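You operate a simulated robot arm through the tools that you are given. There is no shell and no other tool.

You are at the controls of a simulated two-armed robot. One attempt, no reset.

Task
Set the driver to 5 NM, run down bolt E1, then E2, and park it in its holster.
Fine: one run a bolt, held till the lamp is green; the driver ends in its holster.

The check looks at the end state, three seconds after you hand in, the way a careful person would. Anything else that was tipped, shoved, dropped, spilled or broken makes it a failure.

Robot
Two 6-joint arms with two-finger grippers on one trunk that stands fixed in place. Base frame: the origin is at the foot of the trunk, x ahead of it, y to its left, z up. Lengths are in mm, angles in degrees, forces in N, time in s.
The left shoulder is at [30, 178, 1263], the right one opposite. With the tool pointing down near the work surface each hand reaches from about 560 to 760 mm from the base axis, measured 20 degrees to its own side. Payload 2.54 kg a hand.
The TCP of each hand is the grasp point between the finger pads, 30 mm short of the fingertips. In the tool frame z runs along the fingers and y along their closing line. The gripper opens to 116 mm; its body begins 95 mm behind the TCP.
Orientation is that of the tool frame in the base frame, as [roll, pitch, yaw] about the fixed x, y, z axes, in that order (R = Rz(yaw) Ry(pitch) Rx(roll)). With the fingers straight down and closing along the base's y, the tool's x points along the base's -x, its y along +y and its z along -z.

Tools
- The arms move only by the tool nudge_tool. It takes "left_commands", "right_commands" or both (then of equal length, played together; a hand with none holds still); each is a list of rows, each a list of 7 numbers: the gripper command, from -1 (fully open) to 1 (shut), values between in proportion, then the shift along the base's x, y, z in units of 30 mm (1.0 is 30 mm), then the turn, a rotation vector about the base's x, y, z in units of 8 degrees (1.0 is 8 degrees). In form: [[jaw, dx, dy, dz, wx, wy, wz], ...]. A call has 1 to 20 rows; each row shifts and turns the commanded pose from where the row before left it. A call with a number of a shift or a turn outside -1 to 1 is refused whole. Rows are played at 5 a second. More than 50 mm and 8.6 degrees between two rows, or a gripper value outside its range, and nothing of the call is played. Where a pose cannot be reached the arm comes as near as it can. A force on the tool above 40 N (or 10 N above the force at the start of the call, whichever is more), or a blocked arm, ends the call early, and 0.2 s more pass. Each finger travels about 153 mm/s and halts on what it meets, pressing with about 43 N; the grip force reading is that of the motor and also rises with nothing between the fingers. The clock runs only during rows and for 0.2 s after the last one: add rows that do not move to give the fingers time. It gives the time, the measured TCP pose, the force on the tool (base axes), the opening and the grip force at its end, in the units of the frame above (readings bear some noise), with the torque about the TCP (base axes, N m) and any sound that the robot's microphone picked up, and new pictures: "pictures" is both (left out), scene, wrist or none (wrist: the cameras of the hands that moved).
- Cameras (640 x 400 px; columns grow to the right, rows downward): "scene" is now at [21.3, -7.6, 1974.6]; the picture's right is [0.03, -1.00, 0.00], its down [-0.87, -0.02, -0.49] and it looks along [0.49, 0.01, -0.87] (base axes); focal length 368 px, centre (320, 200). "left" rides on the left gripper at [69, 15, -122] in its tool frame; the picture's right is [-0.22, 0.98, 0.00], its down [-0.83, -0.18, -0.53] and it looks along [-0.52, -0.12, 0.85] (tool axes); focal length 251 px, centre (320, 200). "right" rides on the right gripper at [69, -15, -122] in its tool frame; the picture's right is [0.21, 0.98, 0.00], its down [-0.83, 0.18, -0.53] and it looks along [-0.52, 0.11, 0.85] (tool axes); focal length 251 px, centre (320, 200). There is no depth. A picture from a camera that has moved, and an enlarged one, comes with that camera's place and axes in the base frame and with its lens. The place of the scene camera against the robot may be out by one fixed shift of up to 25 mm in any direction.
- slide_trunk(by): moves the trunk up (or, below 0, down) by that many mm; the arms and the scene camera ride with it, the base frame stays. It gives what a move gives, with no picture.
- turn_head(pan, tilt): turns the head with the scene camera to pan (to the left, within 143 degrees either way) and tilt (down, from -29 to 69), counted from straight ahead of the robot. It gives what a move gives, and a new picture of the scene camera.
- enlarge(camera, box): a new picture of the part [left, top, right, bottom] of that camera's present view, enlarged. The clock stands still meanwhile.
- hand_in(): hands the job in; it is judged then, once.

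Nothing tells you positions but the pictures and the camera data. Unless the task says otherwise, let go and move clear before handing in.

The tools are called after ">>>" by a JSON object that holds its "fn" and its "kwargs". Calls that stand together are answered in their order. nudge_tool: Moves the arms, as the interface text tells. Its arguments: {"type":"object","properties":{"left_commands":{"type":"array"},"right_commands":{"type":"array"},"pictures":{"type":"string","enum":["both","scene","wrist","none"]}},"required":[]} The other tools are called the same way: slide_trunk (by) moves the trunk up or down; turn_head (pan, tilt) turns the head that bears the scene camera; enlarge (camera, box) takes an enlarged picture of a part of a camera's view; hand_in () hands the job in.

At the start:

```text
t: 0.0
left_ee_pos: [408.8, 133.0, 1337.6]
left_ee_rot: [180.0, 0.0, -180.0]
left_force: [-1.2, 0.4, -0.1]
left_moment: [0.02, 0.03, -0.01]
left_grip_width: 116.2
left_finger_force: 0.1
right_ee_pos: [352.8, -245.5, 1366.5]
right_ee_rot: [-179.9, 0.1, -179.9]
right_force: [-0.4, 0.6, -0.2]
right_moment: [-0.01, 0.0, 0.01]
right_grip_width: 115.8
right_finger_force: 0.1
trunk travel left (down, up): [-475.0, 65.0]
head pan, tilt (commanded): [1.5, 60.4]
```

scene: 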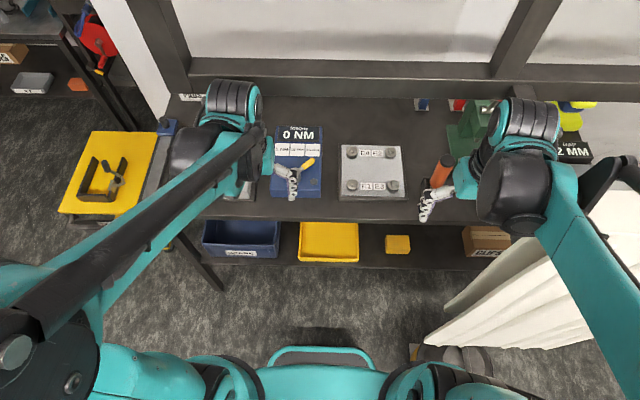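
right: 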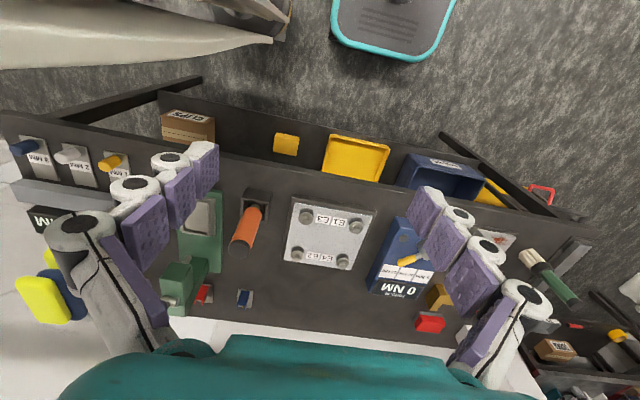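
left: 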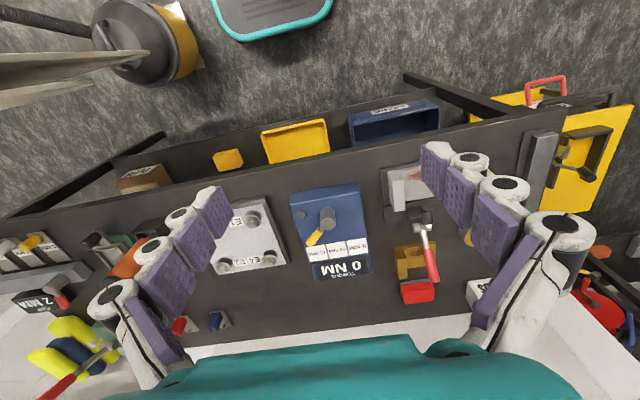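

I see a bench with a blue torque controller reading 0 NM with a yellow lever, a grey plate with four bolts, and an orange-handled tool (probably the driver) in a holster to its right. I'll take enlarged views before moving anything.

>>> {"fn": "enlarge", "kwargs": {"camera": "scene", "box": [240, 110, 440, 235]}}

>>> {"fn": "enlarge", "kwargs": {"camera": "right", "box": [220, 170, 460, 320]}}

>>> {"fn": "enlarge", "kwargs": {"camera": "left", "box": [180, 170, 460, 345]}}

>>> {"fn": "enlarge", "kwargs": {"camera": "scene", "box": [400, 80, 620, 220]}}

```text
3.20 times, centred on (340, 172) of scene
camera zoom: at [21.3, -7.6, 1974.6], right [0.03, -1.0, 0.0], down [-0.87, -0.02, -0.49], along [0.49, 0.01, -0.87], focal length 1176 px, centre (256, 288)
```

zoom: 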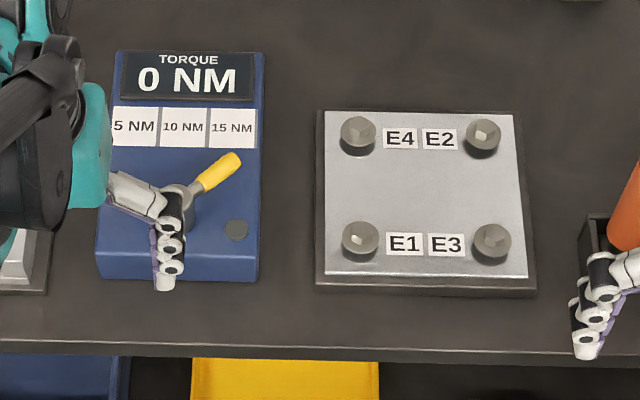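

```text
2.67 times, centred on (340, 245) of right
camera zoom: at [283.8, -260.3, 1488.2], right [-0.21, 0.98, 0.0], down [0.83, 0.18, 0.53], along [0.52, 0.11, -0.85], focal length 670 px, centre (267, 80)
```

zoom: 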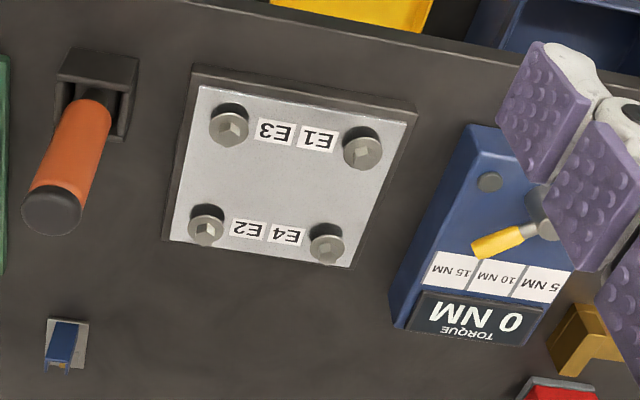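

```text
2.29 times, centred on (320, 258) of left
camera zoom: at [338.4, 149.1, 1459.3], right [0.22, 0.98, 0.0], down [0.83, -0.18, 0.53], along [0.52, -0.12, -0.85], focal length 575 px, centre (320, 69)
```

zoom: 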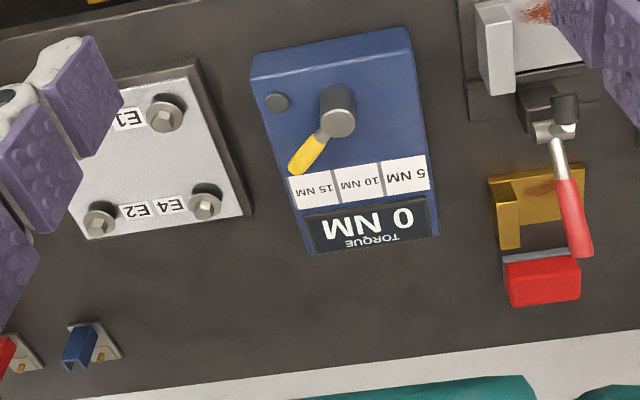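

```text
2.86 times, centred on (510, 150) of scene
camera zoom: at [21.3, -7.6, 1974.6], right [0.03, -1.0, 0.0], down [-0.87, -0.02, -0.49], along [0.49, 0.01, -0.87], focal length 1050 px, centre (-223, 343)
```

zoom: 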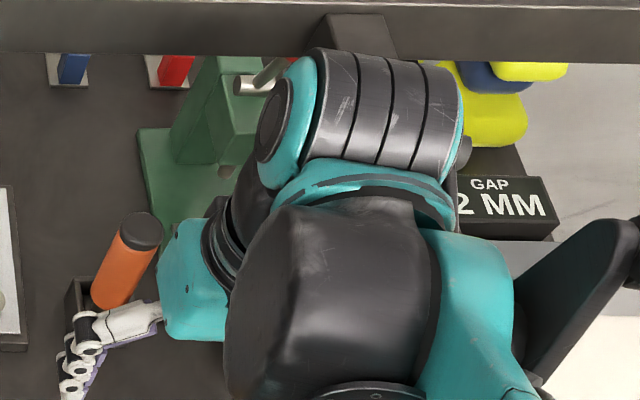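

The bolts triangulate to about E1 (652,-88), E2 (785,-219), with heads near z 976. The driver handle stands near (652,-344) and the selector knob near (674,91). I'll look around with the head for obstacles before moving.

>>> {"fn": "turn_head", "kwargs": {"pan": 0, "tilt": 40}}

```text
t: 0.8
left_ee_pos: [408.0, 133.2, 1337.3]
left_ee_rot: [-179.9, 0.0, 180.0]
left_force: [-0.1, 0.0, 1.1]
left_moment: [-0.01, -0.02, -0.06]
left_grip_width: 116.1
left_finger_force: 0.1
right_ee_pos: [352.0, -245.0, 1367.9]
right_ee_rot: [-180.0, -0.1, 180.0]
right_force: [-0.1, 0.2, -0.3]
right_moment: [-0.02, 0.0, 0.06]
right_grip_width: 116.2
right_finger_force: 0.0
trunk travel left (down, up): [-475.0, 65.0]
head pan, tilt (commanded): [0.0, 40.0]
camera scene: at [40.1, -9.3, 2001.8], right [0.0, -1.0, 0.0], down [-0.64, 0.0, -0.77], along [0.77, 0.0, -0.64], focal length 368 px, centre (320, 200)
```

scene: 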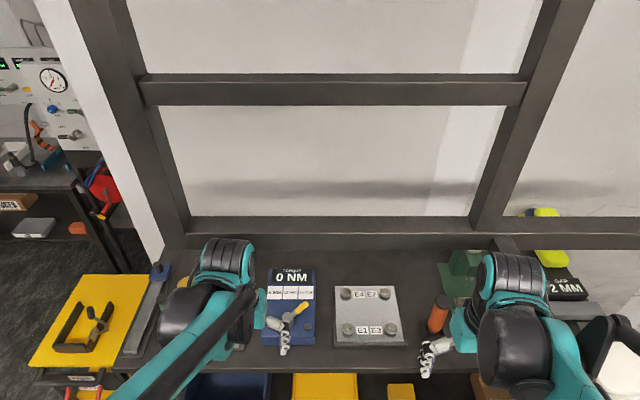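

The path ahead over the bench looks clear, with only the rear frame behind it. I'll move the right hand forward, high above the driver, so the wrist camera can look down on it.

>>> {"fn": "nudge_tool", "kwargs": {"right_commands": [[-1, 1, -0.33, -0.4, 0, 0, 0], [-1, 1, -0.33, -0.4, 0, 0, 0], [-1, 1, -0.33, -0.4, 0, 0, 0], [-1, 1, -0.33, -0.4, 0, 0, 0], [-1, 1, -0.33, -0.4, 0, 0, 0], [-1, 1, -0.33, -0.4, 0, 0, 0], [-1, 1, -0.33, -0.4, 0, 0, 0], [-1, 0, 0, 0, 0, 0, 0], [-1, 0, 0, 0, 0, 0, 0]]}}

```text
t: 2.4
left_ee_pos: [247.6, 153.9, 1364.3]
left_ee_rot: [-179.8, 0.1, -179.7]
left_force: [-7.0, -1.0, 0.5]
left_moment: [0.11, -0.78, -0.04]
left_grip_width: 115.9
left_finger_force: 0.1
right_ee_pos: [421.4, -277.8, 1363.4]
right_ee_rot: [-179.7, 0.2, 179.9]
right_force: [-6.2, 0.6, 3.1]
right_moment: [-0.02, -0.58, -0.02]
right_grip_width: 116.2
right_finger_force: 0.0
trunk travel left (down, up): [-475.0, 65.0]
head pan, tilt (commanded): [0.0, 40.0]
stopped in row 7 (left hand): the arm was blocked; the commanded pose is now the measured one
camera scene: at [-278.6, 0.4, 2016.4], right [0.04, -1.0, 0.0], down [-0.51, -0.02, -0.86], along [0.86, 0.04, -0.51], focal length 368 px, centre (320, 200)
camera right: at [352.1, -291.3, 1484.3], right [-0.21, 0.98, -0.01], down [0.82, 0.18, 0.54], along [0.52, 0.11, -0.84], focal length 251 px, centre (320, 200)
```

scene: 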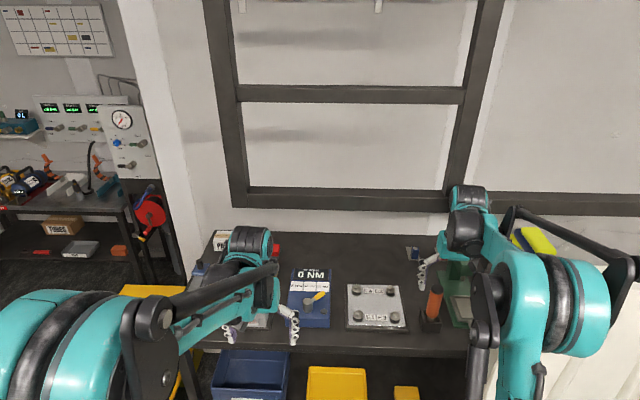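
right: 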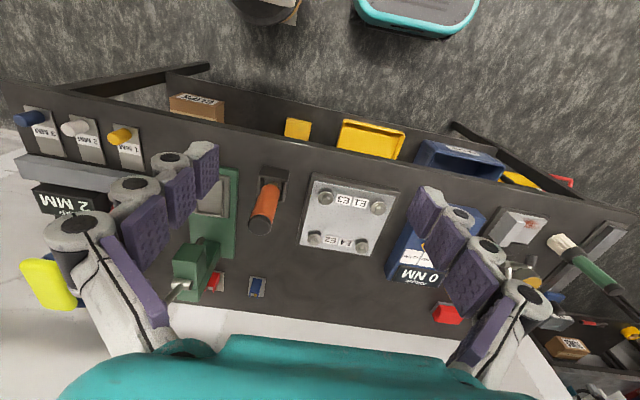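

The scene camera and the left hand have both shifted back, as if the trunk leaned, and the left arm was reported blocked. I'll hold still to see whether this settles before commanding anything more.

>>> {"fn": "nudge_tool", "kwargs": {"right_commands": [[-1, 0, 0, 0, 0, 0, 0], [-1, 0, 0, 0, 0, 0, 0], [-1, 0, 0, 0, 0, 0, 0]]}}

```text
t: 2.7
left_ee_pos: [244.4, 136.9, 1359.9]
left_ee_rot: [-178.2, -7.9, 175.4]
left_force: [-5.2, 2.5, 1.1]
left_moment: [-0.24, -0.65, 0.03]
left_grip_width: 116.1
left_finger_force: 0.0
right_ee_pos: [394.4, -289.6, 1398.7]
right_ee_rot: [-177.9, -8.1, 175.0]
right_force: [-5.5, 3.0, 2.3]
right_moment: [-0.35, -0.59, 0.04]
right_grip_width: 116.0
right_finger_force: 0.1
trunk travel left (down, up): [-475.0, 65.0]
head pan, tilt (commanded): [0.0, 40.0]
stopped in row 1 (left hand): the arm was blocked; the commanded pose is now the measured one
camera scene: at [-324.7, 13.1, 2014.9], right [-0.01, -1.0, 0.01], down [-0.49, 0.0, -0.87], along [0.87, -0.01, -0.49], focal length 368 px, centre (320, 200)
camera right: at [342.8, -296.3, 1530.1], right [-0.13, 0.99, 0.0], down [0.91, 0.12, 0.41], along [0.4, 0.05, -0.91], focal length 251 px, centre (320, 200)
```

scene: 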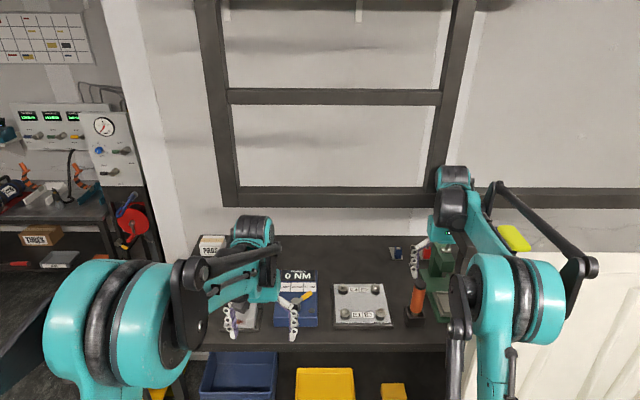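
right: 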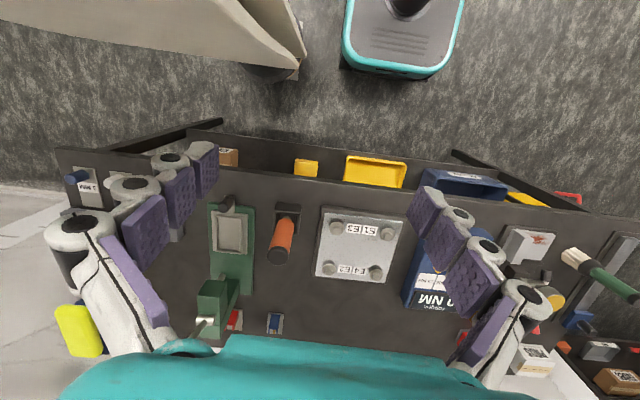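

The trunk appears to be tipping backward: in the right wrist view the foot plate seems to lift and cast a shadow. The clock stands still for enlarged pictures, so I'll look closely before choosing a response.

>>> {"fn": "enlarge", "kwargs": {"camera": "right", "box": [160, 0, 500, 130]}}

>>> {"fn": "enlarge", "kwargs": {"camera": "left", "box": [0, 0, 640, 400]}}

>>> {"fn": "enlarge", "kwargs": {"camera": "scene", "box": [380, 140, 640, 400]}}

>>> {"fn": "enlarge", "kwargs": {"camera": "scene", "box": [40, 200, 340, 400]}}

```text
1.88 times, centred on (330, 65) of right
camera zoom: at [342.8, -296.3, 1530.1], right [-0.13, 0.99, 0.0], down [0.91, 0.12, 0.41], along [0.4, 0.05, -0.91], focal length 473 px, centre (301, 454)
```

zoom: 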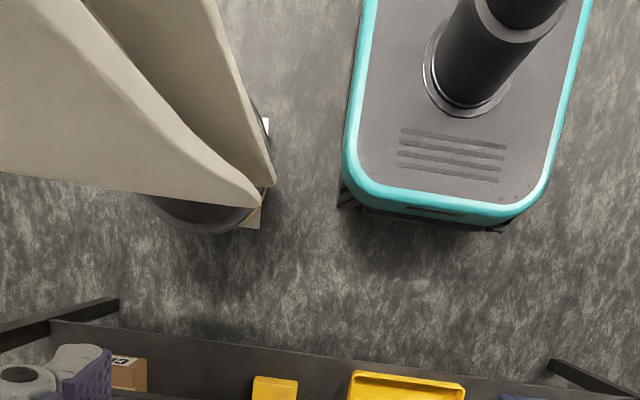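

```text
1.00 times, centred on (320, 200) of left (not enlarged: the box is as wide or as high as the picture)
camera zoom: at [195.3, 161.2, 1488.1], right [0.29, 0.96, -0.06], down [0.88, -0.24, 0.42], along [0.39, -0.17, -0.91], focal length 251 px, centre (320, 200)
```

zoom: 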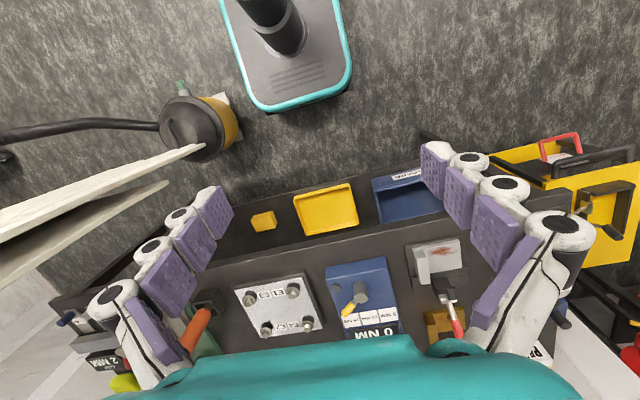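

```text
1.54 times, centred on (510, 270) of scene
camera zoom: at [-324.7, 13.1, 2014.9], right [-0.01, -1.0, 0.01], down [-0.49, 0.0, -0.87], along [0.87, -0.01, -0.49], focal length 566 px, centre (28, 92)
```

zoom: 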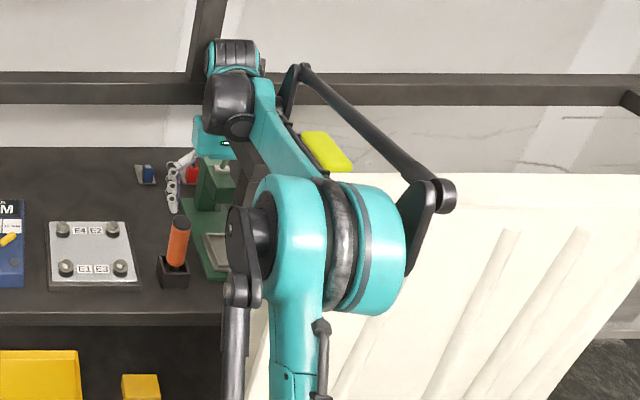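

```text
2.00 times, centred on (190, 300) of scene
camera zoom: at [-324.7, 13.1, 2014.9], right [-0.01, -1.0, 0.01], down [-0.49, 0.0, -0.87], along [0.87, -0.01, -0.49], focal length 735 px, centre (580, 0)
```

zoom: 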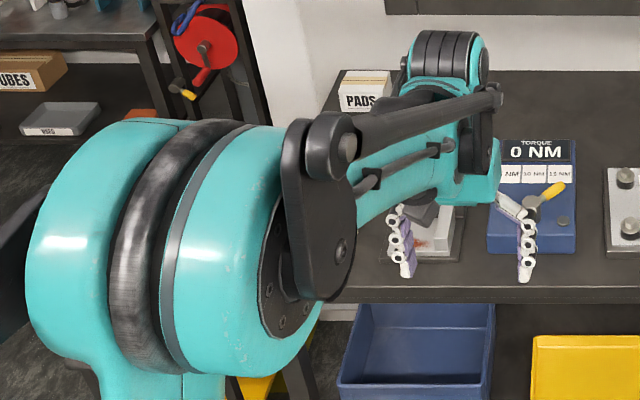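

The foot plate's front edge does look raised, so the robot is rocking back on its rear edge, not just bending. Any arm swing now could make it worse, so I'll advance the clock by one still row and read which way it goes.

>>> {"fn": "nudge_tool", "kwargs": {"left_commands": [[-1, 0, 0, 0, 0, 0, 0]], "right_commands": [[-1, 0, 0, 0, 0, 0, 0]], "pictures": "both"}}

```text
t: 3.0
left_ee_pos: [266.0, 111.5, 1373.7]
left_ee_rot: [-178.1, -16.4, 174.2]
left_force: [-0.3, 0.6, -0.2]
left_moment: [-0.05, -0.07, 0.05]
left_grip_width: 115.8
left_finger_force: 0.0
right_ee_pos: [378.2, -283.1, 1427.2]
right_ee_rot: [-177.8, -16.8, 175.5]
right_force: [-145.0, 67.6, -9.1]
right_moment: [-8.98, -23.67, 6.18]
right_grip_width: 115.9
right_finger_force: 0.1
trunk travel left (down, up): [-475.0, 65.0]
head pan, tilt (commanded): [0.0, 40.0]
stopped in row 1 (left hand): the arm was blocked; the commanded pose is now the measured one
camera scene: at [-348.1, -19.6, 2011.3], right [-0.09, -1.0, 0.0], down [-0.48, 0.04, -0.88], along [0.87, -0.08, -0.48], focal length 368 px, centre (320, 200)
camera right: at [346.2, -290.9, 1562.8], right [-0.14, 0.99, 0.03], down [0.96, 0.13, 0.27], along [0.26, 0.06, -0.96], focal length 251 px, centre (320, 200)
camera left: at [235.3, 135.0, 1509.3], right [0.29, 0.95, -0.09], down [0.92, -0.26, 0.29], along [0.25, -0.17, -0.95], focal length 251 px, centre (320, 200)
```

scene: 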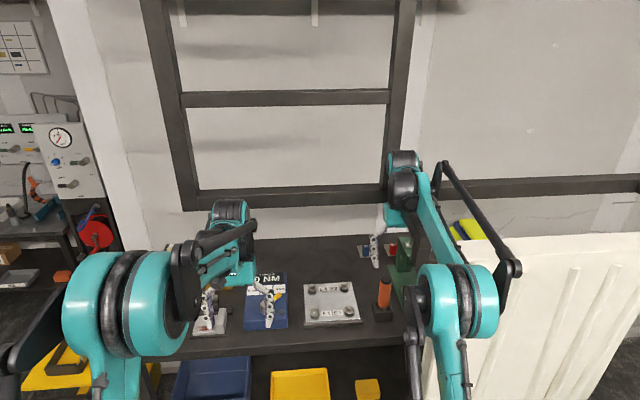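
right: 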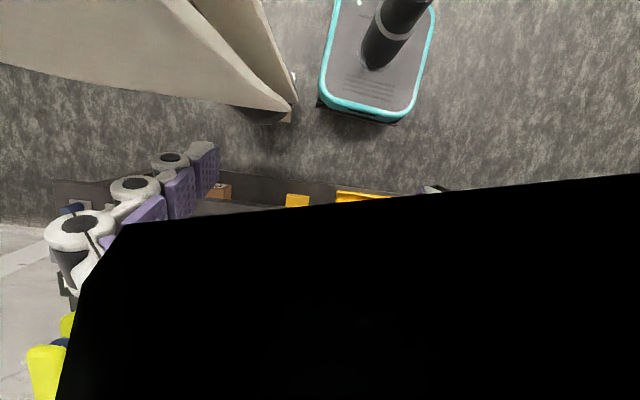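
left: 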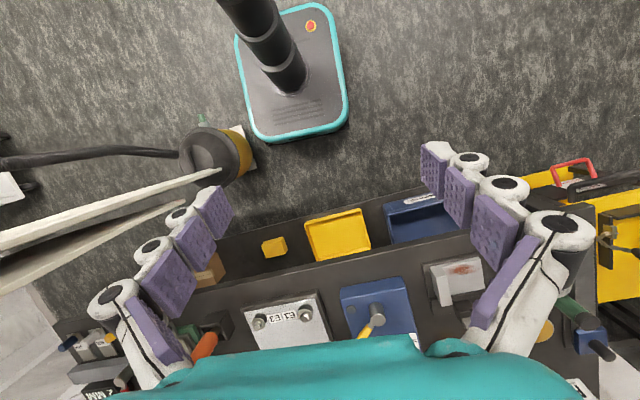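

The lean is slowing at about 11°, but the right hand now reads 145 N and something black fills part of its camera view. I'll look closer at that before letting any more time pass.

>>> {"fn": "enlarge", "kwargs": {"camera": "scene", "box": [340, 130, 540, 255]}}

>>> {"fn": "enlarge", "kwargs": {"camera": "right", "box": [0, 130, 320, 330]}}

>>> {"fn": "enlarge", "kwargs": {"camera": "left", "box": [180, 0, 400, 150]}}

>>> {"fn": "enlarge", "kwargs": {"camera": "scene", "box": [360, 230, 640, 400]}}

```text
3.20 times, centred on (440, 192) of scene
camera zoom: at [-348.1, -19.6, 2011.3], right [-0.09, -1.0, 0.0], down [-0.48, 0.04, -0.88], along [0.87, -0.08, -0.48], focal length 1176 px, centre (-64, 224)
```

zoom: 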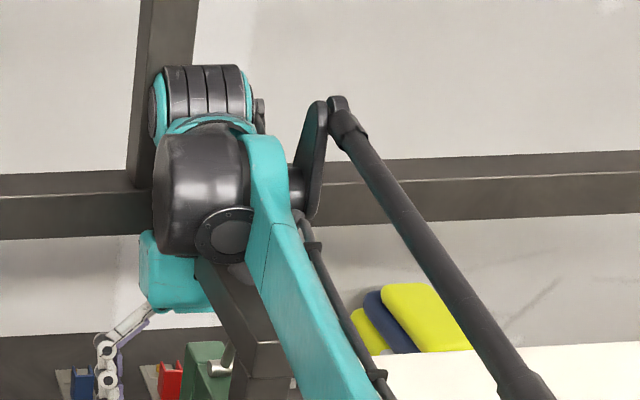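

```text
2.00 times, centred on (160, 230) of right
camera zoom: at [346.2, -290.9, 1562.8], right [-0.14, 0.99, 0.03], down [0.96, 0.13, 0.27], along [0.26, 0.06, -0.96], focal length 503 px, centre (640, 140)
```

zoom: 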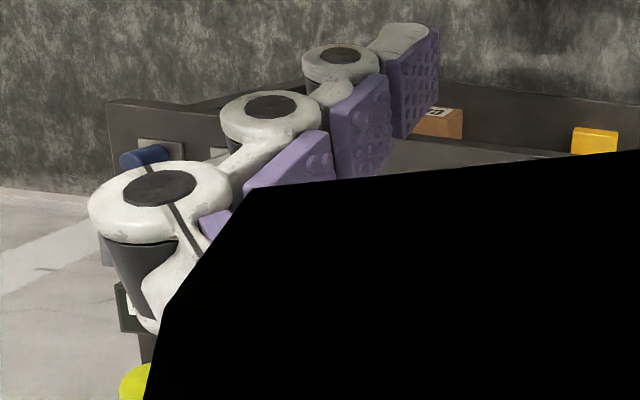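

```text
2.67 times, centred on (290, 75) of left
camera zoom: at [235.3, 135.0, 1509.3], right [0.29, 0.95, -0.09], down [0.92, -0.26, 0.29], along [0.25, -0.17, -0.95], focal length 670 px, centre (400, 533)
```

zoom: 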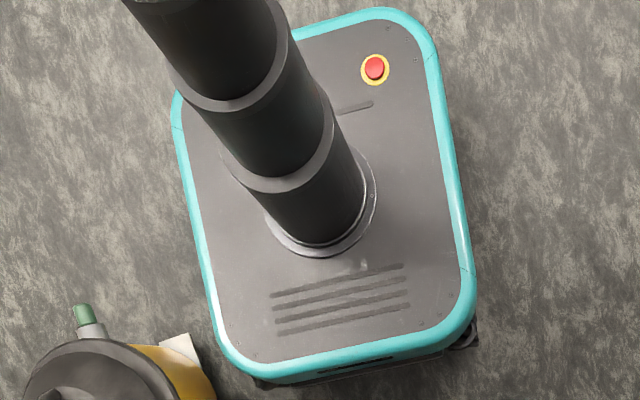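

```text
2.29 times, centred on (500, 315) of scene
camera zoom: at [-348.1, -19.6, 2011.3], right [-0.09, -1.0, 0.0], down [-0.48, 0.04, -0.88], along [0.87, -0.08, -0.48], focal length 840 px, centre (-91, -63)
```

zoom: 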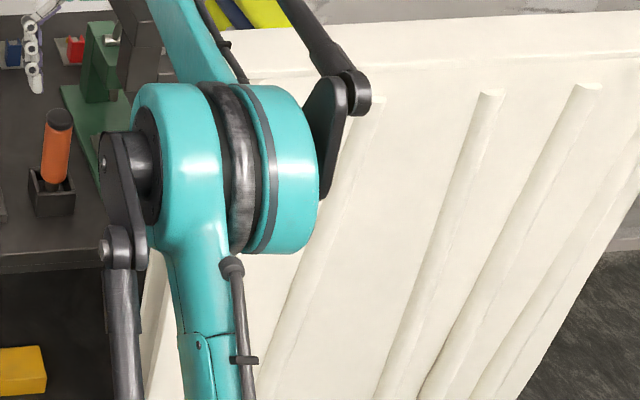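

The frame turns out to stand close to the robot: its beam and posts are near x 437, with the lower beam at about z 1570, not at the back of the bench. My forward move ran the right wrist into that post, which pushed the robot back, so I'll retract the right hand slowly to let it settle back upright.

>>> {"fn": "nudge_tool", "kwargs": {"left_commands": [[-1, 0, 0, 0, 0, 0, 0], [-1, 0, 0, 0, 0, 0, 0]], "right_commands": [[-1, -0.6, 0, 0, 0, 0, 0], [-1, -0.6, 0, 0, 0, 0, 0]], "pictures": "both"}}

```text
t: 3.4
left_ee_pos: [334.0, 106.3, 1385.3]
left_ee_rot: [178.9, -17.9, 178.3]
left_force: [-10.5, -13.9, 0.2]
left_moment: [1.44, -1.11, -0.65]
left_grip_width: 115.8
left_finger_force: 0.1
right_ee_pos: [360.3, -276.9, 1415.3]
right_ee_rot: [179.5, -18.3, -178.6]
right_force: [86.3, -6.7, 53.8]
right_moment: [0.64, 7.2, -0.15]
right_grip_width: 116.4
right_finger_force: 0.4
trunk travel left (down, up): [-475.0, 65.0]
head pan, tilt (commanded): [0.0, 40.0]
stopped in row 1 (left hand): the arm was blocked; the commanded pose is now the measured one
camera scene: at [-344.3, -72.4, 2014.1], right [-0.22, -0.97, -0.01], down [-0.48, 0.12, -0.87], along [0.85, -0.19, -0.49], focal length 368 px, centre (320, 200)
camera right: at [333.3, -292.5, 1552.7], right [-0.23, 0.97, 0.07], down [0.95, 0.2, 0.25], along [0.23, 0.13, -0.97], focal length 251 px, centre (320, 200)
camera left: at [305.9, 121.9, 1521.9], right [0.24, 0.97, -0.05], down [0.94, -0.22, 0.25], along [0.23, -0.1, -0.97], focal length 251 px, centre (320, 200)
```

scene: 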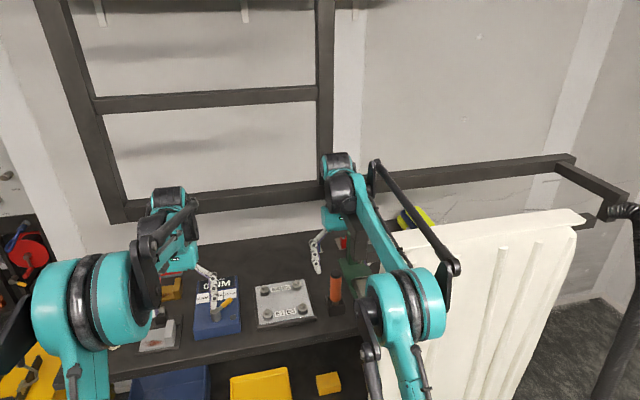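
right: 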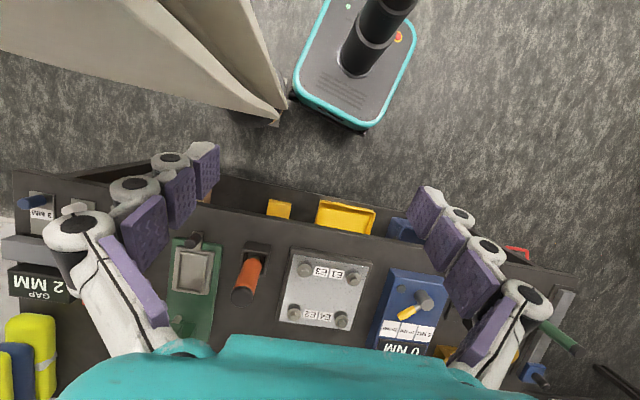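
left: 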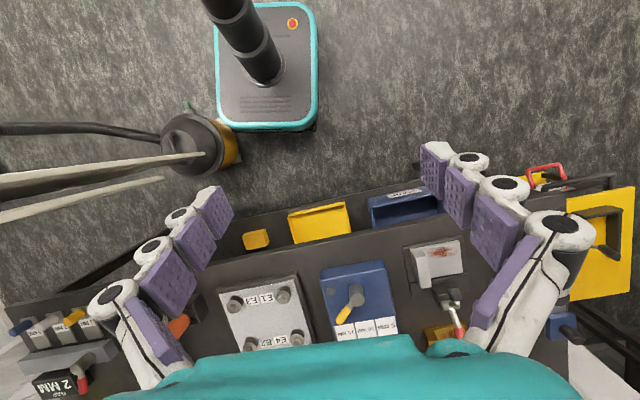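

The lean has stopped growing and begun to reverse, still at about 10.7°, and the robot is also turning to the right. I'll keep retracting the right hand away from the post and hold the left hand clear.

>>> {"fn": "nudge_tool", "kwargs": {"left_commands": [[-1, -0.5, 0, 0, 0, 0, 0], [-1, -0.5, 0, 0, 0, 0, 0]], "right_commands": [[-1, -0.8, 0, 0, 0, 0, 0], [-1, -0.8, 0, 0, 0, 0, 0]], "pictures": "both"}}

```text
t: 3.7
left_ee_pos: [334.1, 254.2, 1418.3]
left_ee_rot: [172.3, -20.0, -162.2]
left_force: [-4.6, 3.5, 8.6]
left_moment: [-0.47, -0.74, 0.09]
left_grip_width: 116.0
left_finger_force: 0.2
left hand out of reach, approached as far as the arm can: row 1
right_ee_pos: [349.8, -156.5, 1412.7]
right_ee_rot: [173.7, -19.0, -159.4]
right_force: [-2.8, -10.6, 13.7]
right_moment: [1.03, -0.7, -0.5]
right_grip_width: 116.9
right_finger_force: 0.1
trunk travel left (down, up): [-475.0, 65.0]
head pan, tilt (commanded): [0.0, 40.0]
stopped in row 1 (right hand): the force on the tool passed its limit at 325 N (the readings are from after the stop); the commanded pose is now the measured one
camera scene: at [-332.8, -222.9, 2023.1], right [-0.11, -0.99, -0.06], down [-0.52, 0.11, -0.85], along [0.85, -0.06, -0.52], focal length 368 px, centre (320, 200)
camera right: at [335.5, -192.5, 1547.7], right [-0.5, 0.85, 0.17], down [0.86, 0.45, 0.25], along [0.14, 0.27, -0.95], focal length 251 px, centre (320, 200)
camera left: at [311.6, 246.8, 1556.2], right [-0.06, 1.0, 0.05], down [0.98, 0.05, 0.19], along [0.19, 0.06, -0.98], focal length 251 px, centre (320, 200)
```

scene: 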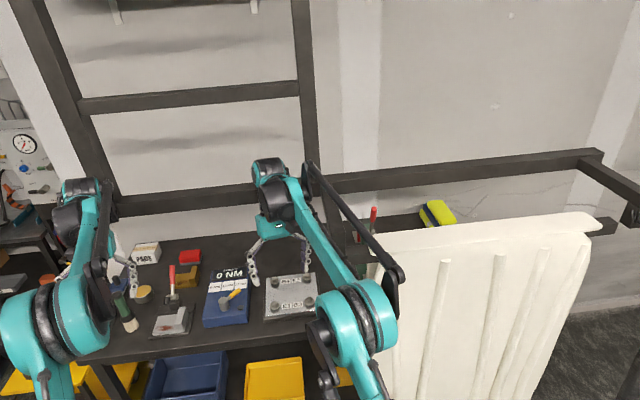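
right: 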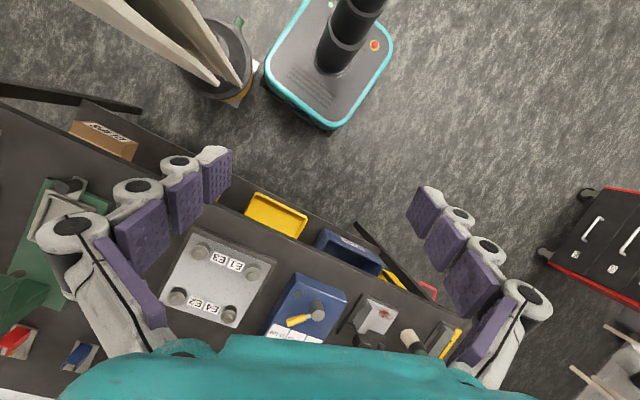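
left: 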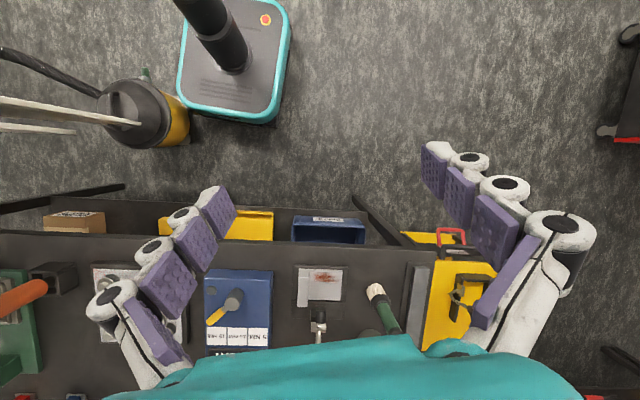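

The lean is now back and to the right, and the right arm hit the post again at 325 N; both arms keep chasing fixed base positions while the trunk rocks. Lowering the trunk brings the weight down, drops the wrists below the beam, and should let the arms simply ride along, so I'll do that moderately.

>>> {"fn": "slide_trunk", "kwargs": {"by": -120}}

```text
t: 4.0
left_ee_pos: [225.1, 291.5, 1302.3]
left_ee_rot: [174.2, -25.7, -161.6]
left_force: [-12.6, -5.1, -0.2]
left_moment: [0.42, -1.24, -0.16]
left_grip_width: 113.5
left_finger_force: 0.0
right_ee_pos: [333.9, -50.0, 1343.8]
right_ee_rot: [174.9, -21.2, -157.3]
right_force: [6.8, 23.1, 39.3]
right_moment: [-2.45, -0.72, 0.95]
right_grip_width: 114.0
right_finger_force: 0.1
trunk travel left (down, up): [-474.0, 66.0]
head pan, tilt (commanded): [0.0, 40.0]
stopped: the arm was blocked; the commanded pose is now the measured one
```

The slide stopped almost at once, yet both hands dropped 70 to 115 mm, so the robot is still moving. I'll check its attitude while the clock stands still.

>>> {"fn": "enlarge", "kwargs": {"camera": "scene", "box": [0, 0, 640, 400]}}

>>> {"fn": "enlarge", "kwargs": {"camera": "right", "box": [0, 0, 640, 400]}}

>>> {"fn": "enlarge", "kwargs": {"camera": "left", "box": [0, 0, 640, 400]}}

```text
1.00 times, centred on (320, 200) of scene (not enlarged: the box is as wide or as high as the picture)
camera zoom: at [-286.9, -178.3, 2005.0], right [-0.07, -1.0, 0.0], down [-0.58, 0.04, -0.81], along [0.81, -0.06, -0.58], focal length 368 px, centre (320, 200)
```

zoom: 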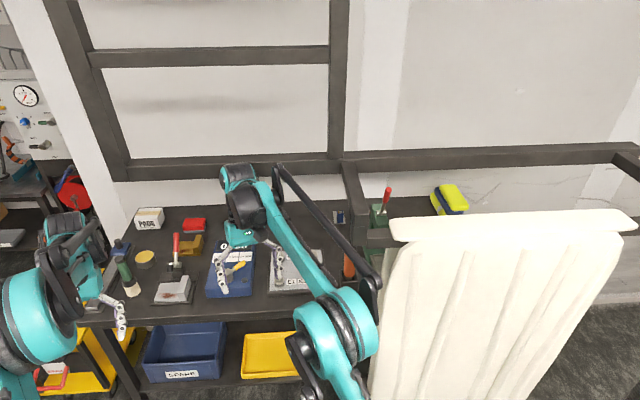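

```text
1.00 times, centred on (320, 200) of right (not enlarged: the box is as wide or as high as the picture)
camera zoom: at [323.9, -83.2, 1480.3], right [-0.53, 0.83, 0.16], down [0.84, 0.5, 0.21], along [0.1, 0.25, -0.96], focal length 251 px, centre (320, 200)
```

zoom: 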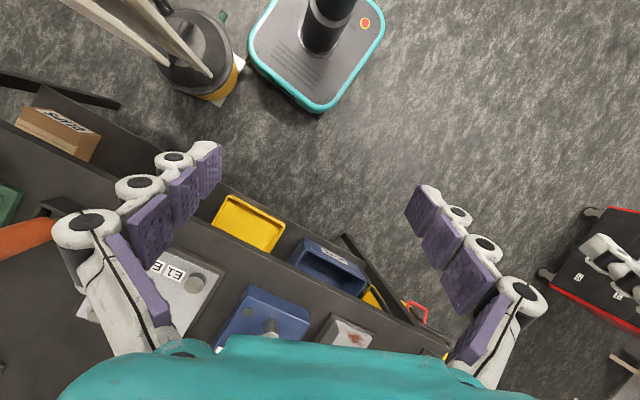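

```text
1.00 times, centred on (320, 200) of left (not enlarged: the box is as wide or as high as the picture)
camera zoom: at [215.3, 291.9, 1442.4], right [-0.08, 1.0, 0.0], down [0.99, 0.08, 0.1], along [0.1, 0.0, -0.99], focal length 251 px, centre (320, 200)
```

zoom: 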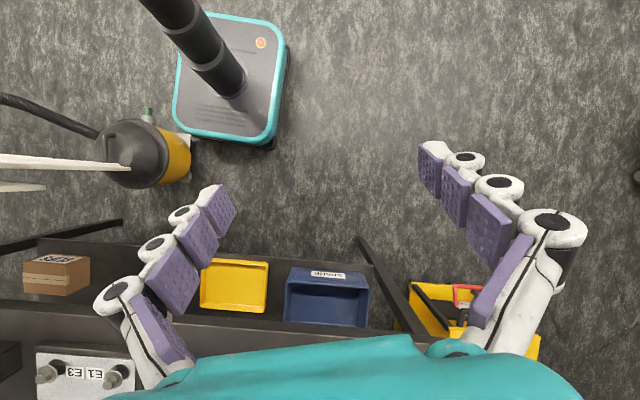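

The robot is nearly upright again, leaning about 4.6° back, but its base has slid roughly 200 mm back and 150 mm to the right. Bolt E1 still triangulates to (653,-90), so reported positions are still in the original frame; I'll let it settle with the hands held still.

>>> {"fn": "nudge_tool", "kwargs": {"left_commands": [[-1, 0, 0, 0, 0, 0, 0]], "right_commands": [[-1, 0, 0, 0, 0, 0, 0]], "pictures": "both"}}

```text
t: 4.3
left_ee_pos: [409.2, 419.6, 1311.1]
left_ee_rot: [172.0, -26.6, -159.6]
left_force: [13.2, 9.9, -2.5]
left_moment: [-1.0, 1.47, 0.41]
left_grip_width: 115.1
left_finger_force: 0.2
right_ee_pos: [372.8, -0.1, 1425.1]
right_ee_rot: [173.7, -16.8, -155.4]
right_force: [-478.8, -201.5, -55.8]
right_moment: [32.31, -76.03, -15.34]
right_grip_width: 115.8
right_finger_force: 0.0
trunk travel left (down, up): [-474.0, 66.0]
head pan, tilt (commanded): [0.0, 40.0]
stopped in row 1 (left hand): the arm was blocked; the commanded pose is now the measured one
camera scene: at [-206.3, -161.7, 2008.8], right [-0.2, -0.98, -0.01], down [-0.57, 0.13, -0.81], along [0.8, -0.15, -0.59], focal length 368 px, centre (320, 200)
camera right: at [356.6, -37.7, 1557.9], right [-0.56, 0.81, 0.16], down [0.81, 0.51, 0.29], along [0.15, 0.3, -0.94], focal length 251 px, centre (320, 200)
camera left: at [403.2, 418.1, 1451.9], right [-0.1, 0.99, 0.02], down [0.99, 0.1, 0.08], along [0.08, 0.03, -1.0], focal length 251 px, centre (320, 200)
```

scene: 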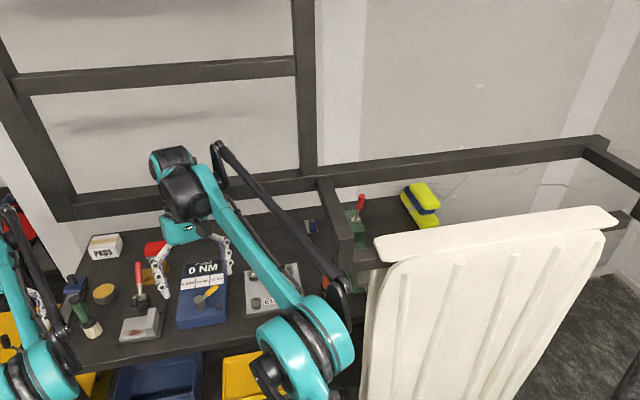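
right: 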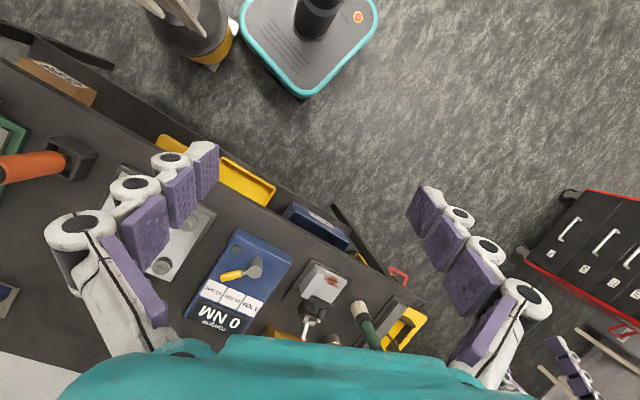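
left: 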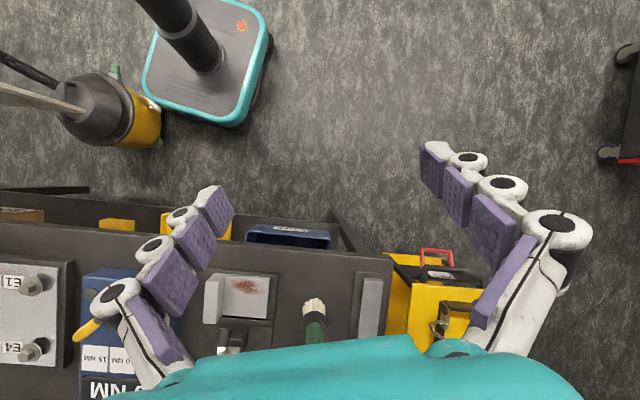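

The robot rocked forward and the right wrist struck the lower beam again at 479 N. The right hand must get back and down, clear of that beam, so I'll retract and lower it while pulling the left hand back gently.

>>> {"fn": "nudge_tool", "kwargs": {"left_commands": [[-1, -0.5, -0.5, 0, 0, 0, 0], [-1, -0.5, -0.5, 0, 0, 0, 0]], "right_commands": [[-1, -1, 0, -1, 0, 0, 0], [-1, -1, 0, -1, 0, 0, 0]], "pictures": "both"}}

```text
t: 4.7
left_ee_pos: [331.3, 634.4, 1268.5]
left_ee_rot: [165.2, -27.8, -134.7]
left_force: [18.0, 25.7, 30.9]
left_moment: [-2.27, 0.23, 1.25]
left_grip_width: 113.6
left_finger_force: 0.0
left hand out of reach, approached as far as the arm can: row 1
right_ee_pos: [183.6, -44.7, 1257.6]
right_ee_rot: [168.7, -22.2, -131.9]
right_force: [-71.3, -95.1, 25.6]
right_moment: [9.09, -7.03, -2.91]
right_grip_width: 112.5
right_finger_force: 0.1
trunk travel left (down, up): [-474.0, 66.0]
head pan, tilt (commanded): [0.0, 40.0]
stopped in row 1 (left hand): the arm was blocked; the commanded pose is now the measured one
camera scene: at [12.4, -158.7, 1996.5], right [-0.1, -0.99, -0.03], down [-0.65, 0.09, -0.75], along [0.75, -0.05, -0.66], focal length 368 px, centre (320, 200)
camera right: at [198.8, -85.1, 1391.3], right [-0.8, 0.55, 0.26], down [0.6, 0.78, 0.21], along [-0.09, 0.32, -0.94], focal length 251 px, centre (320, 200)
camera left: at [338.9, 620.6, 1408.0], right [-0.46, 0.88, 0.12], down [0.89, 0.46, 0.03], along [-0.03, 0.12, -0.99], focal length 251 px, centre (320, 200)
```

scene: 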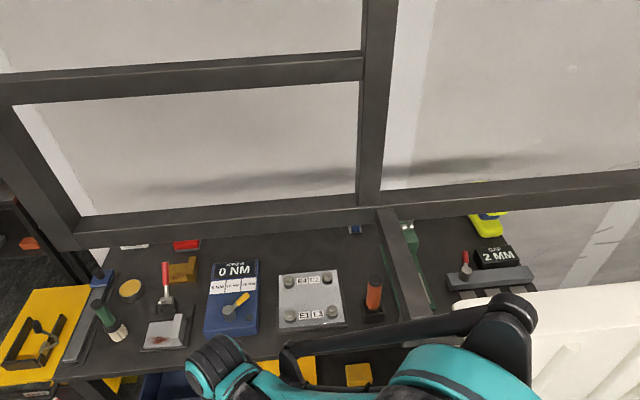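
right: 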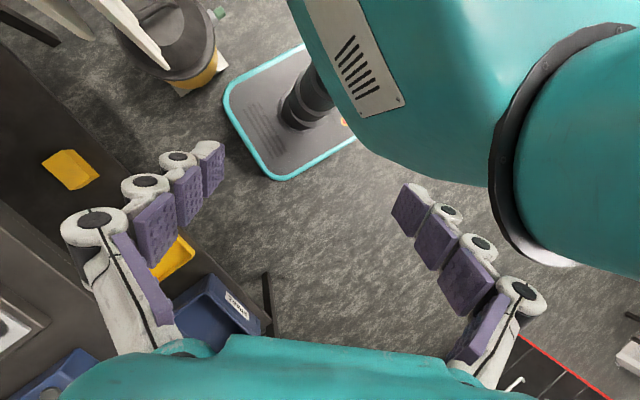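
left: 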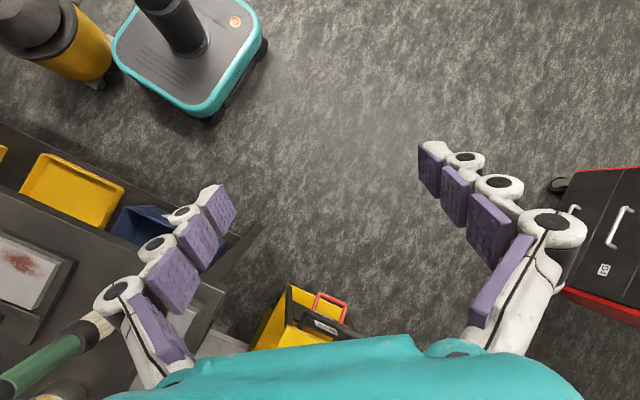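

The robot has come through upright and is swinging slightly forward; both arms are now clear of the frame, though swung to the left. I'll use a head turn to let time pass without new arm commands and see how it settles.

>>> {"fn": "turn_head", "kwargs": {"pan": 0, "tilt": 45}}

```text
t: 5.3
left_ee_pos: [489.9, 792.2, 1191.1]
left_ee_rot: [174.2, -30.2, -147.5]
left_force: [-5.5, 0.6, -3.6]
left_moment: [-0.13, -0.32, 0.27]
left_grip_width: 115.9
left_finger_force: 0.0
right_ee_pos: [447.5, 286.2, 1297.5]
right_ee_rot: [175.6, -27.8, -142.1]
right_force: [-1.7, -2.4, 1.6]
right_moment: [0.43, -0.25, -0.03]
right_grip_width: 116.0
right_finger_force: 0.1
trunk travel left (down, up): [-474.0, 66.0]
head pan, tilt (commanded): [0.0, 45.0]
camera scene: at [55.9, 327.8, 2000.0], right [-0.02, -0.99, 0.15], down [-0.71, -0.09, -0.7], along [0.7, -0.12, -0.7], focal length 368 px, centre (320, 200)
```

scene: 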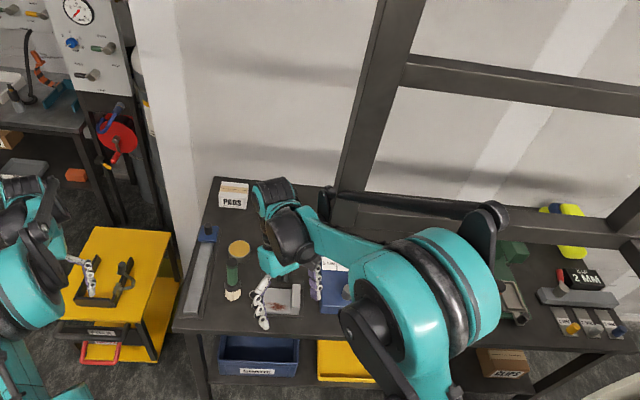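

The robot is now leaning about 8.7° to the left and still swinging that way. My best lever is to bring the weight down, so I'll lower the trunk by 200 mm, which keeps both hands above the bench top.

>>> {"fn": "slide_trunk", "kwargs": {"by": -200}}

>>> {"fn": "enlarge", "kwargs": {"camera": "scene", "box": [0, 0, 640, 400]}}

>>> {"fn": "enlarge", "kwargs": {"camera": "left", "box": [0, 0, 640, 400]}}

>>> {"fn": "enlarge", "kwargs": {"camera": "right", "box": [0, 0, 640, 400]}}

```text
t: 5.6
left_ee_pos: [447.8, 690.7, 1200.6]
left_ee_rot: [170.4, -26.8, -143.4]
left_force: [-1.3, 5.0, -4.3]
left_moment: [-0.61, 0.08, 0.24]
left_grip_width: 115.8
left_finger_force: 0.1
right_ee_pos: [374.5, 188.4, 1293.5]
right_ee_rot: [176.5, -25.4, -139.4]
right_force: [2.5, -7.8, 6.9]
right_moment: [1.12, 0.02, -0.58]
right_grip_width: 115.7
right_finger_force: 0.0
trunk travel left (down, up): [-474.0, 66.0]
head pan, tilt (commanded): [0.0, 45.0]
stopped: the arm was blocked; the commanded pose is now the measured one
```

```text
1.00 times, centred on (320, 200) of scene (not enlarged: the box is as wide or as high as the picture)
camera zoom: at [70.5, 322.3, 1994.3], right [0.15, -0.98, 0.16], down [-0.69, -0.22, -0.69], along [0.71, -0.01, -0.7], focal length 368 px, centre (320, 200)
```

zoom: 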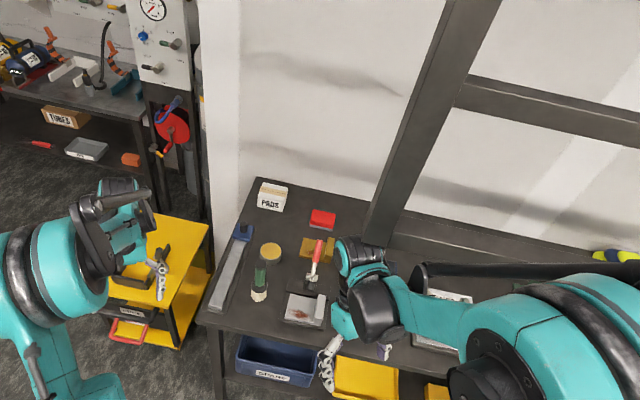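

```text
1.00 times, centred on (320, 200) of left (not enlarged: the box is as wide or as high as the picture)
camera zoom: at [445.6, 682.9, 1340.3], right [-0.36, 0.93, 0.05], down [0.93, 0.36, 0.07], along [0.05, 0.07, -1.0], focal length 251 px, centre (320, 200)
```

zoom: 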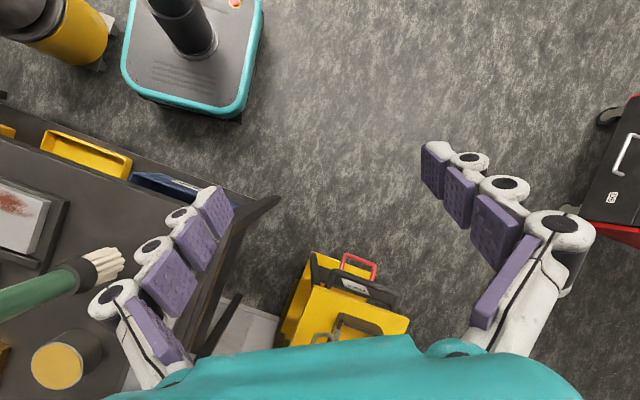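

```text
1.00 times, centred on (320, 200) of right (not enlarged: the box is as wide or as high as the picture)
camera zoom: at [381.3, 165.1, 1430.2], right [-0.76, 0.63, 0.15], down [0.65, 0.75, 0.13], along [-0.02, 0.2, -0.98], focal length 251 px, centre (320, 200)
```

zoom: 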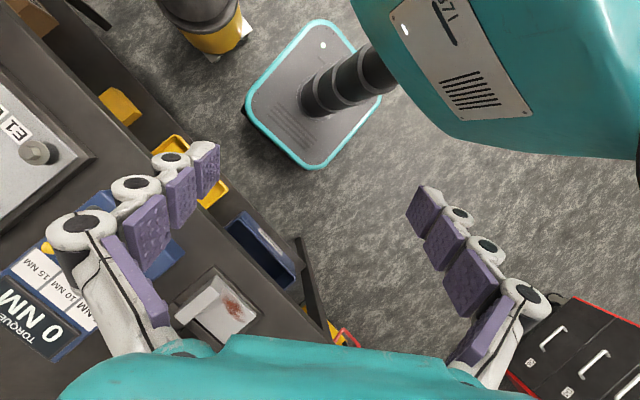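

The left lean has peaked at about 9° and should swing back. Two views now agree that the frame's lower-left corner is at about (417, 223, 1595). A small head turn passes time without disturbing the arms, so I'll do that again.

>>> {"fn": "turn_head", "kwargs": {"pan": 0, "tilt": 50}}

```text
t: 6.3
left_ee_pos: [501.7, 473.5, 1262.8]
left_ee_rot: [163.7, -24.4, -152.2]
left_force: [4.5, 4.9, 1.2]
left_moment: [-0.44, 0.38, 0.29]
left_grip_width: 116.1
left_finger_force: 0.1
right_ee_pos: [362.6, -24.6, 1282.8]
right_ee_rot: [166.9, -21.7, -147.4]
right_force: [9.9, 1.1, -0.6]
right_moment: [-0.25, 0.91, 0.2]
right_grip_width: 116.0
right_finger_force: 0.0
trunk travel left (down, up): [-474.0, 66.0]
head pan, tilt (commanded): [0.0, 50.0]
camera scene: at [114.4, -22.8, 1986.4], right [-0.03, -1.0, -0.01], down [-0.78, 0.03, -0.62], along [0.62, -0.01, -0.78], focal length 368 px, centre (320, 200)
```

scene: 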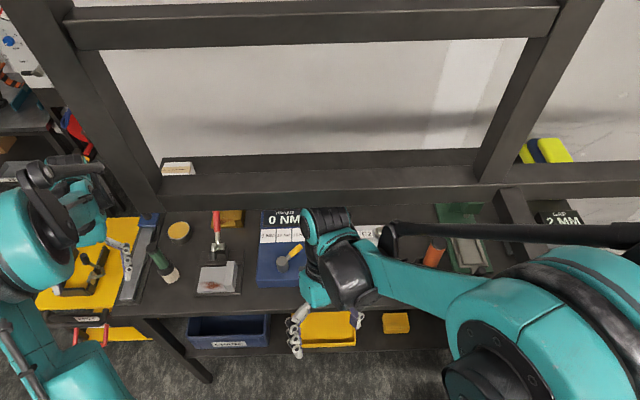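

The robot is close to upright and back near its original place, so it should settle if nothing pushes on it. Both arms are free, so I'll let more time pass with small head turns.

>>> {"fn": "turn_head", "kwargs": {"pan": 0, "tilt": 55}}

```text
t: 7.0
left_ee_pos: [508.9, 572.6, 1247.3]
left_ee_rot: [166.5, -24.9, -146.4]
left_force: [4.5, 0.9, -1.7]
left_moment: [-0.1, 0.41, 0.01]
left_grip_width: 115.8
left_finger_force: 0.0
right_ee_pos: [425.1, 64.3, 1286.0]
right_ee_rot: [169.6, -22.5, -141.7]
right_force: [-14.3, 3.5, -23.2]
right_moment: [-0.7, -0.57, 0.33]
right_grip_width: 116.0
right_finger_force: 0.0
trunk travel left (down, up): [-474.0, 66.0]
head pan, tilt (commanded): [0.0, 55.0]
camera scene: at [30.2, 47.5, 1979.7], right [0.03, -1.0, 0.02], down [-0.82, -0.03, -0.57], along [0.57, 0.0, -0.82], focal length 368 px, centre (320, 200)
```

scene: 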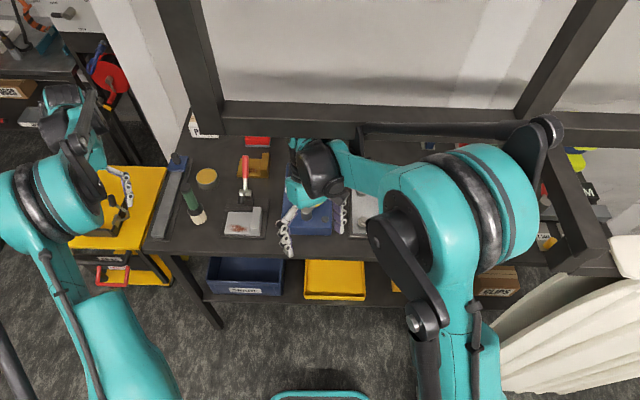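

The trunk is almost upright now, with about 1° of roll left. I'll give it one more pause and then look at everything for damage before moving on.

>>> {"fn": "turn_head", "kwargs": {"pan": 0, "tilt": 60}}

>>> {"fn": "turn_head", "kwargs": {"pan": 0, "tilt": 55}}

```text
t: 7.6
left_ee_pos: [473.6, 579.8, 1257.2]
left_ee_rot: [165.7, -24.3, -144.2]
left_force: [-1.0, 0.6, 0.0]
left_moment: [-0.13, -0.09, 0.05]
left_grip_width: 116.0
left_finger_force: 0.1
right_ee_pos: [408.3, 67.9, 1289.2]
right_ee_rot: [169.1, -21.8, -139.7]
right_force: [-0.1, -0.3, 0.3]
right_moment: [-0.03, 0.04, -0.01]
right_grip_width: 116.1
right_finger_force: 0.2
trunk travel left (down, up): [-474.0, 66.0]
head pan, tilt (commanded): [0.0, 60.0]
camera scene: at [22.6, -0.8, 1974.4], right [0.0, -1.0, 0.01], down [-0.87, 0.0, -0.5], along [0.5, 0.0, -0.87], focal length 368 px, centre (320, 200)
```

scene: 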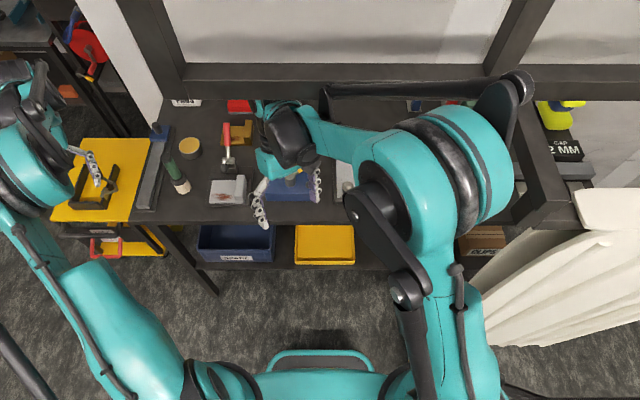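

```text
t: 8.3
left_ee_pos: [479.1, 571.7, 1261.5]
left_ee_rot: [165.5, -24.1, -144.3]
left_force: [-1.0, 0.2, 0.2]
left_moment: [-0.01, -0.04, 0.04]
left_grip_width: 115.9
left_finger_force: 0.1
right_ee_pos: [407.5, 57.5, 1289.3]
right_ee_rot: [168.9, -21.5, -140.0]
right_force: [-0.6, 0.2, -0.5]
right_moment: [-0.02, -0.02, 0.02]
right_grip_width: 116.1
right_finger_force: 0.0
trunk travel left (down, up): [-474.0, 66.0]
head pan, tilt (commanded): [0.0, 55.0]
camera scene: at [27.1, -8.1, 1980.2], right [0.0, -1.0, 0.0], down [-0.82, 0.0, -0.57], along [0.57, 0.0, -0.82], focal length 368 px, centre (320, 200)
```

scene: 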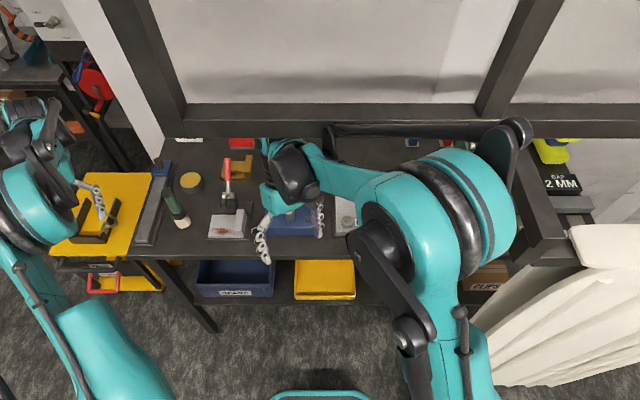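

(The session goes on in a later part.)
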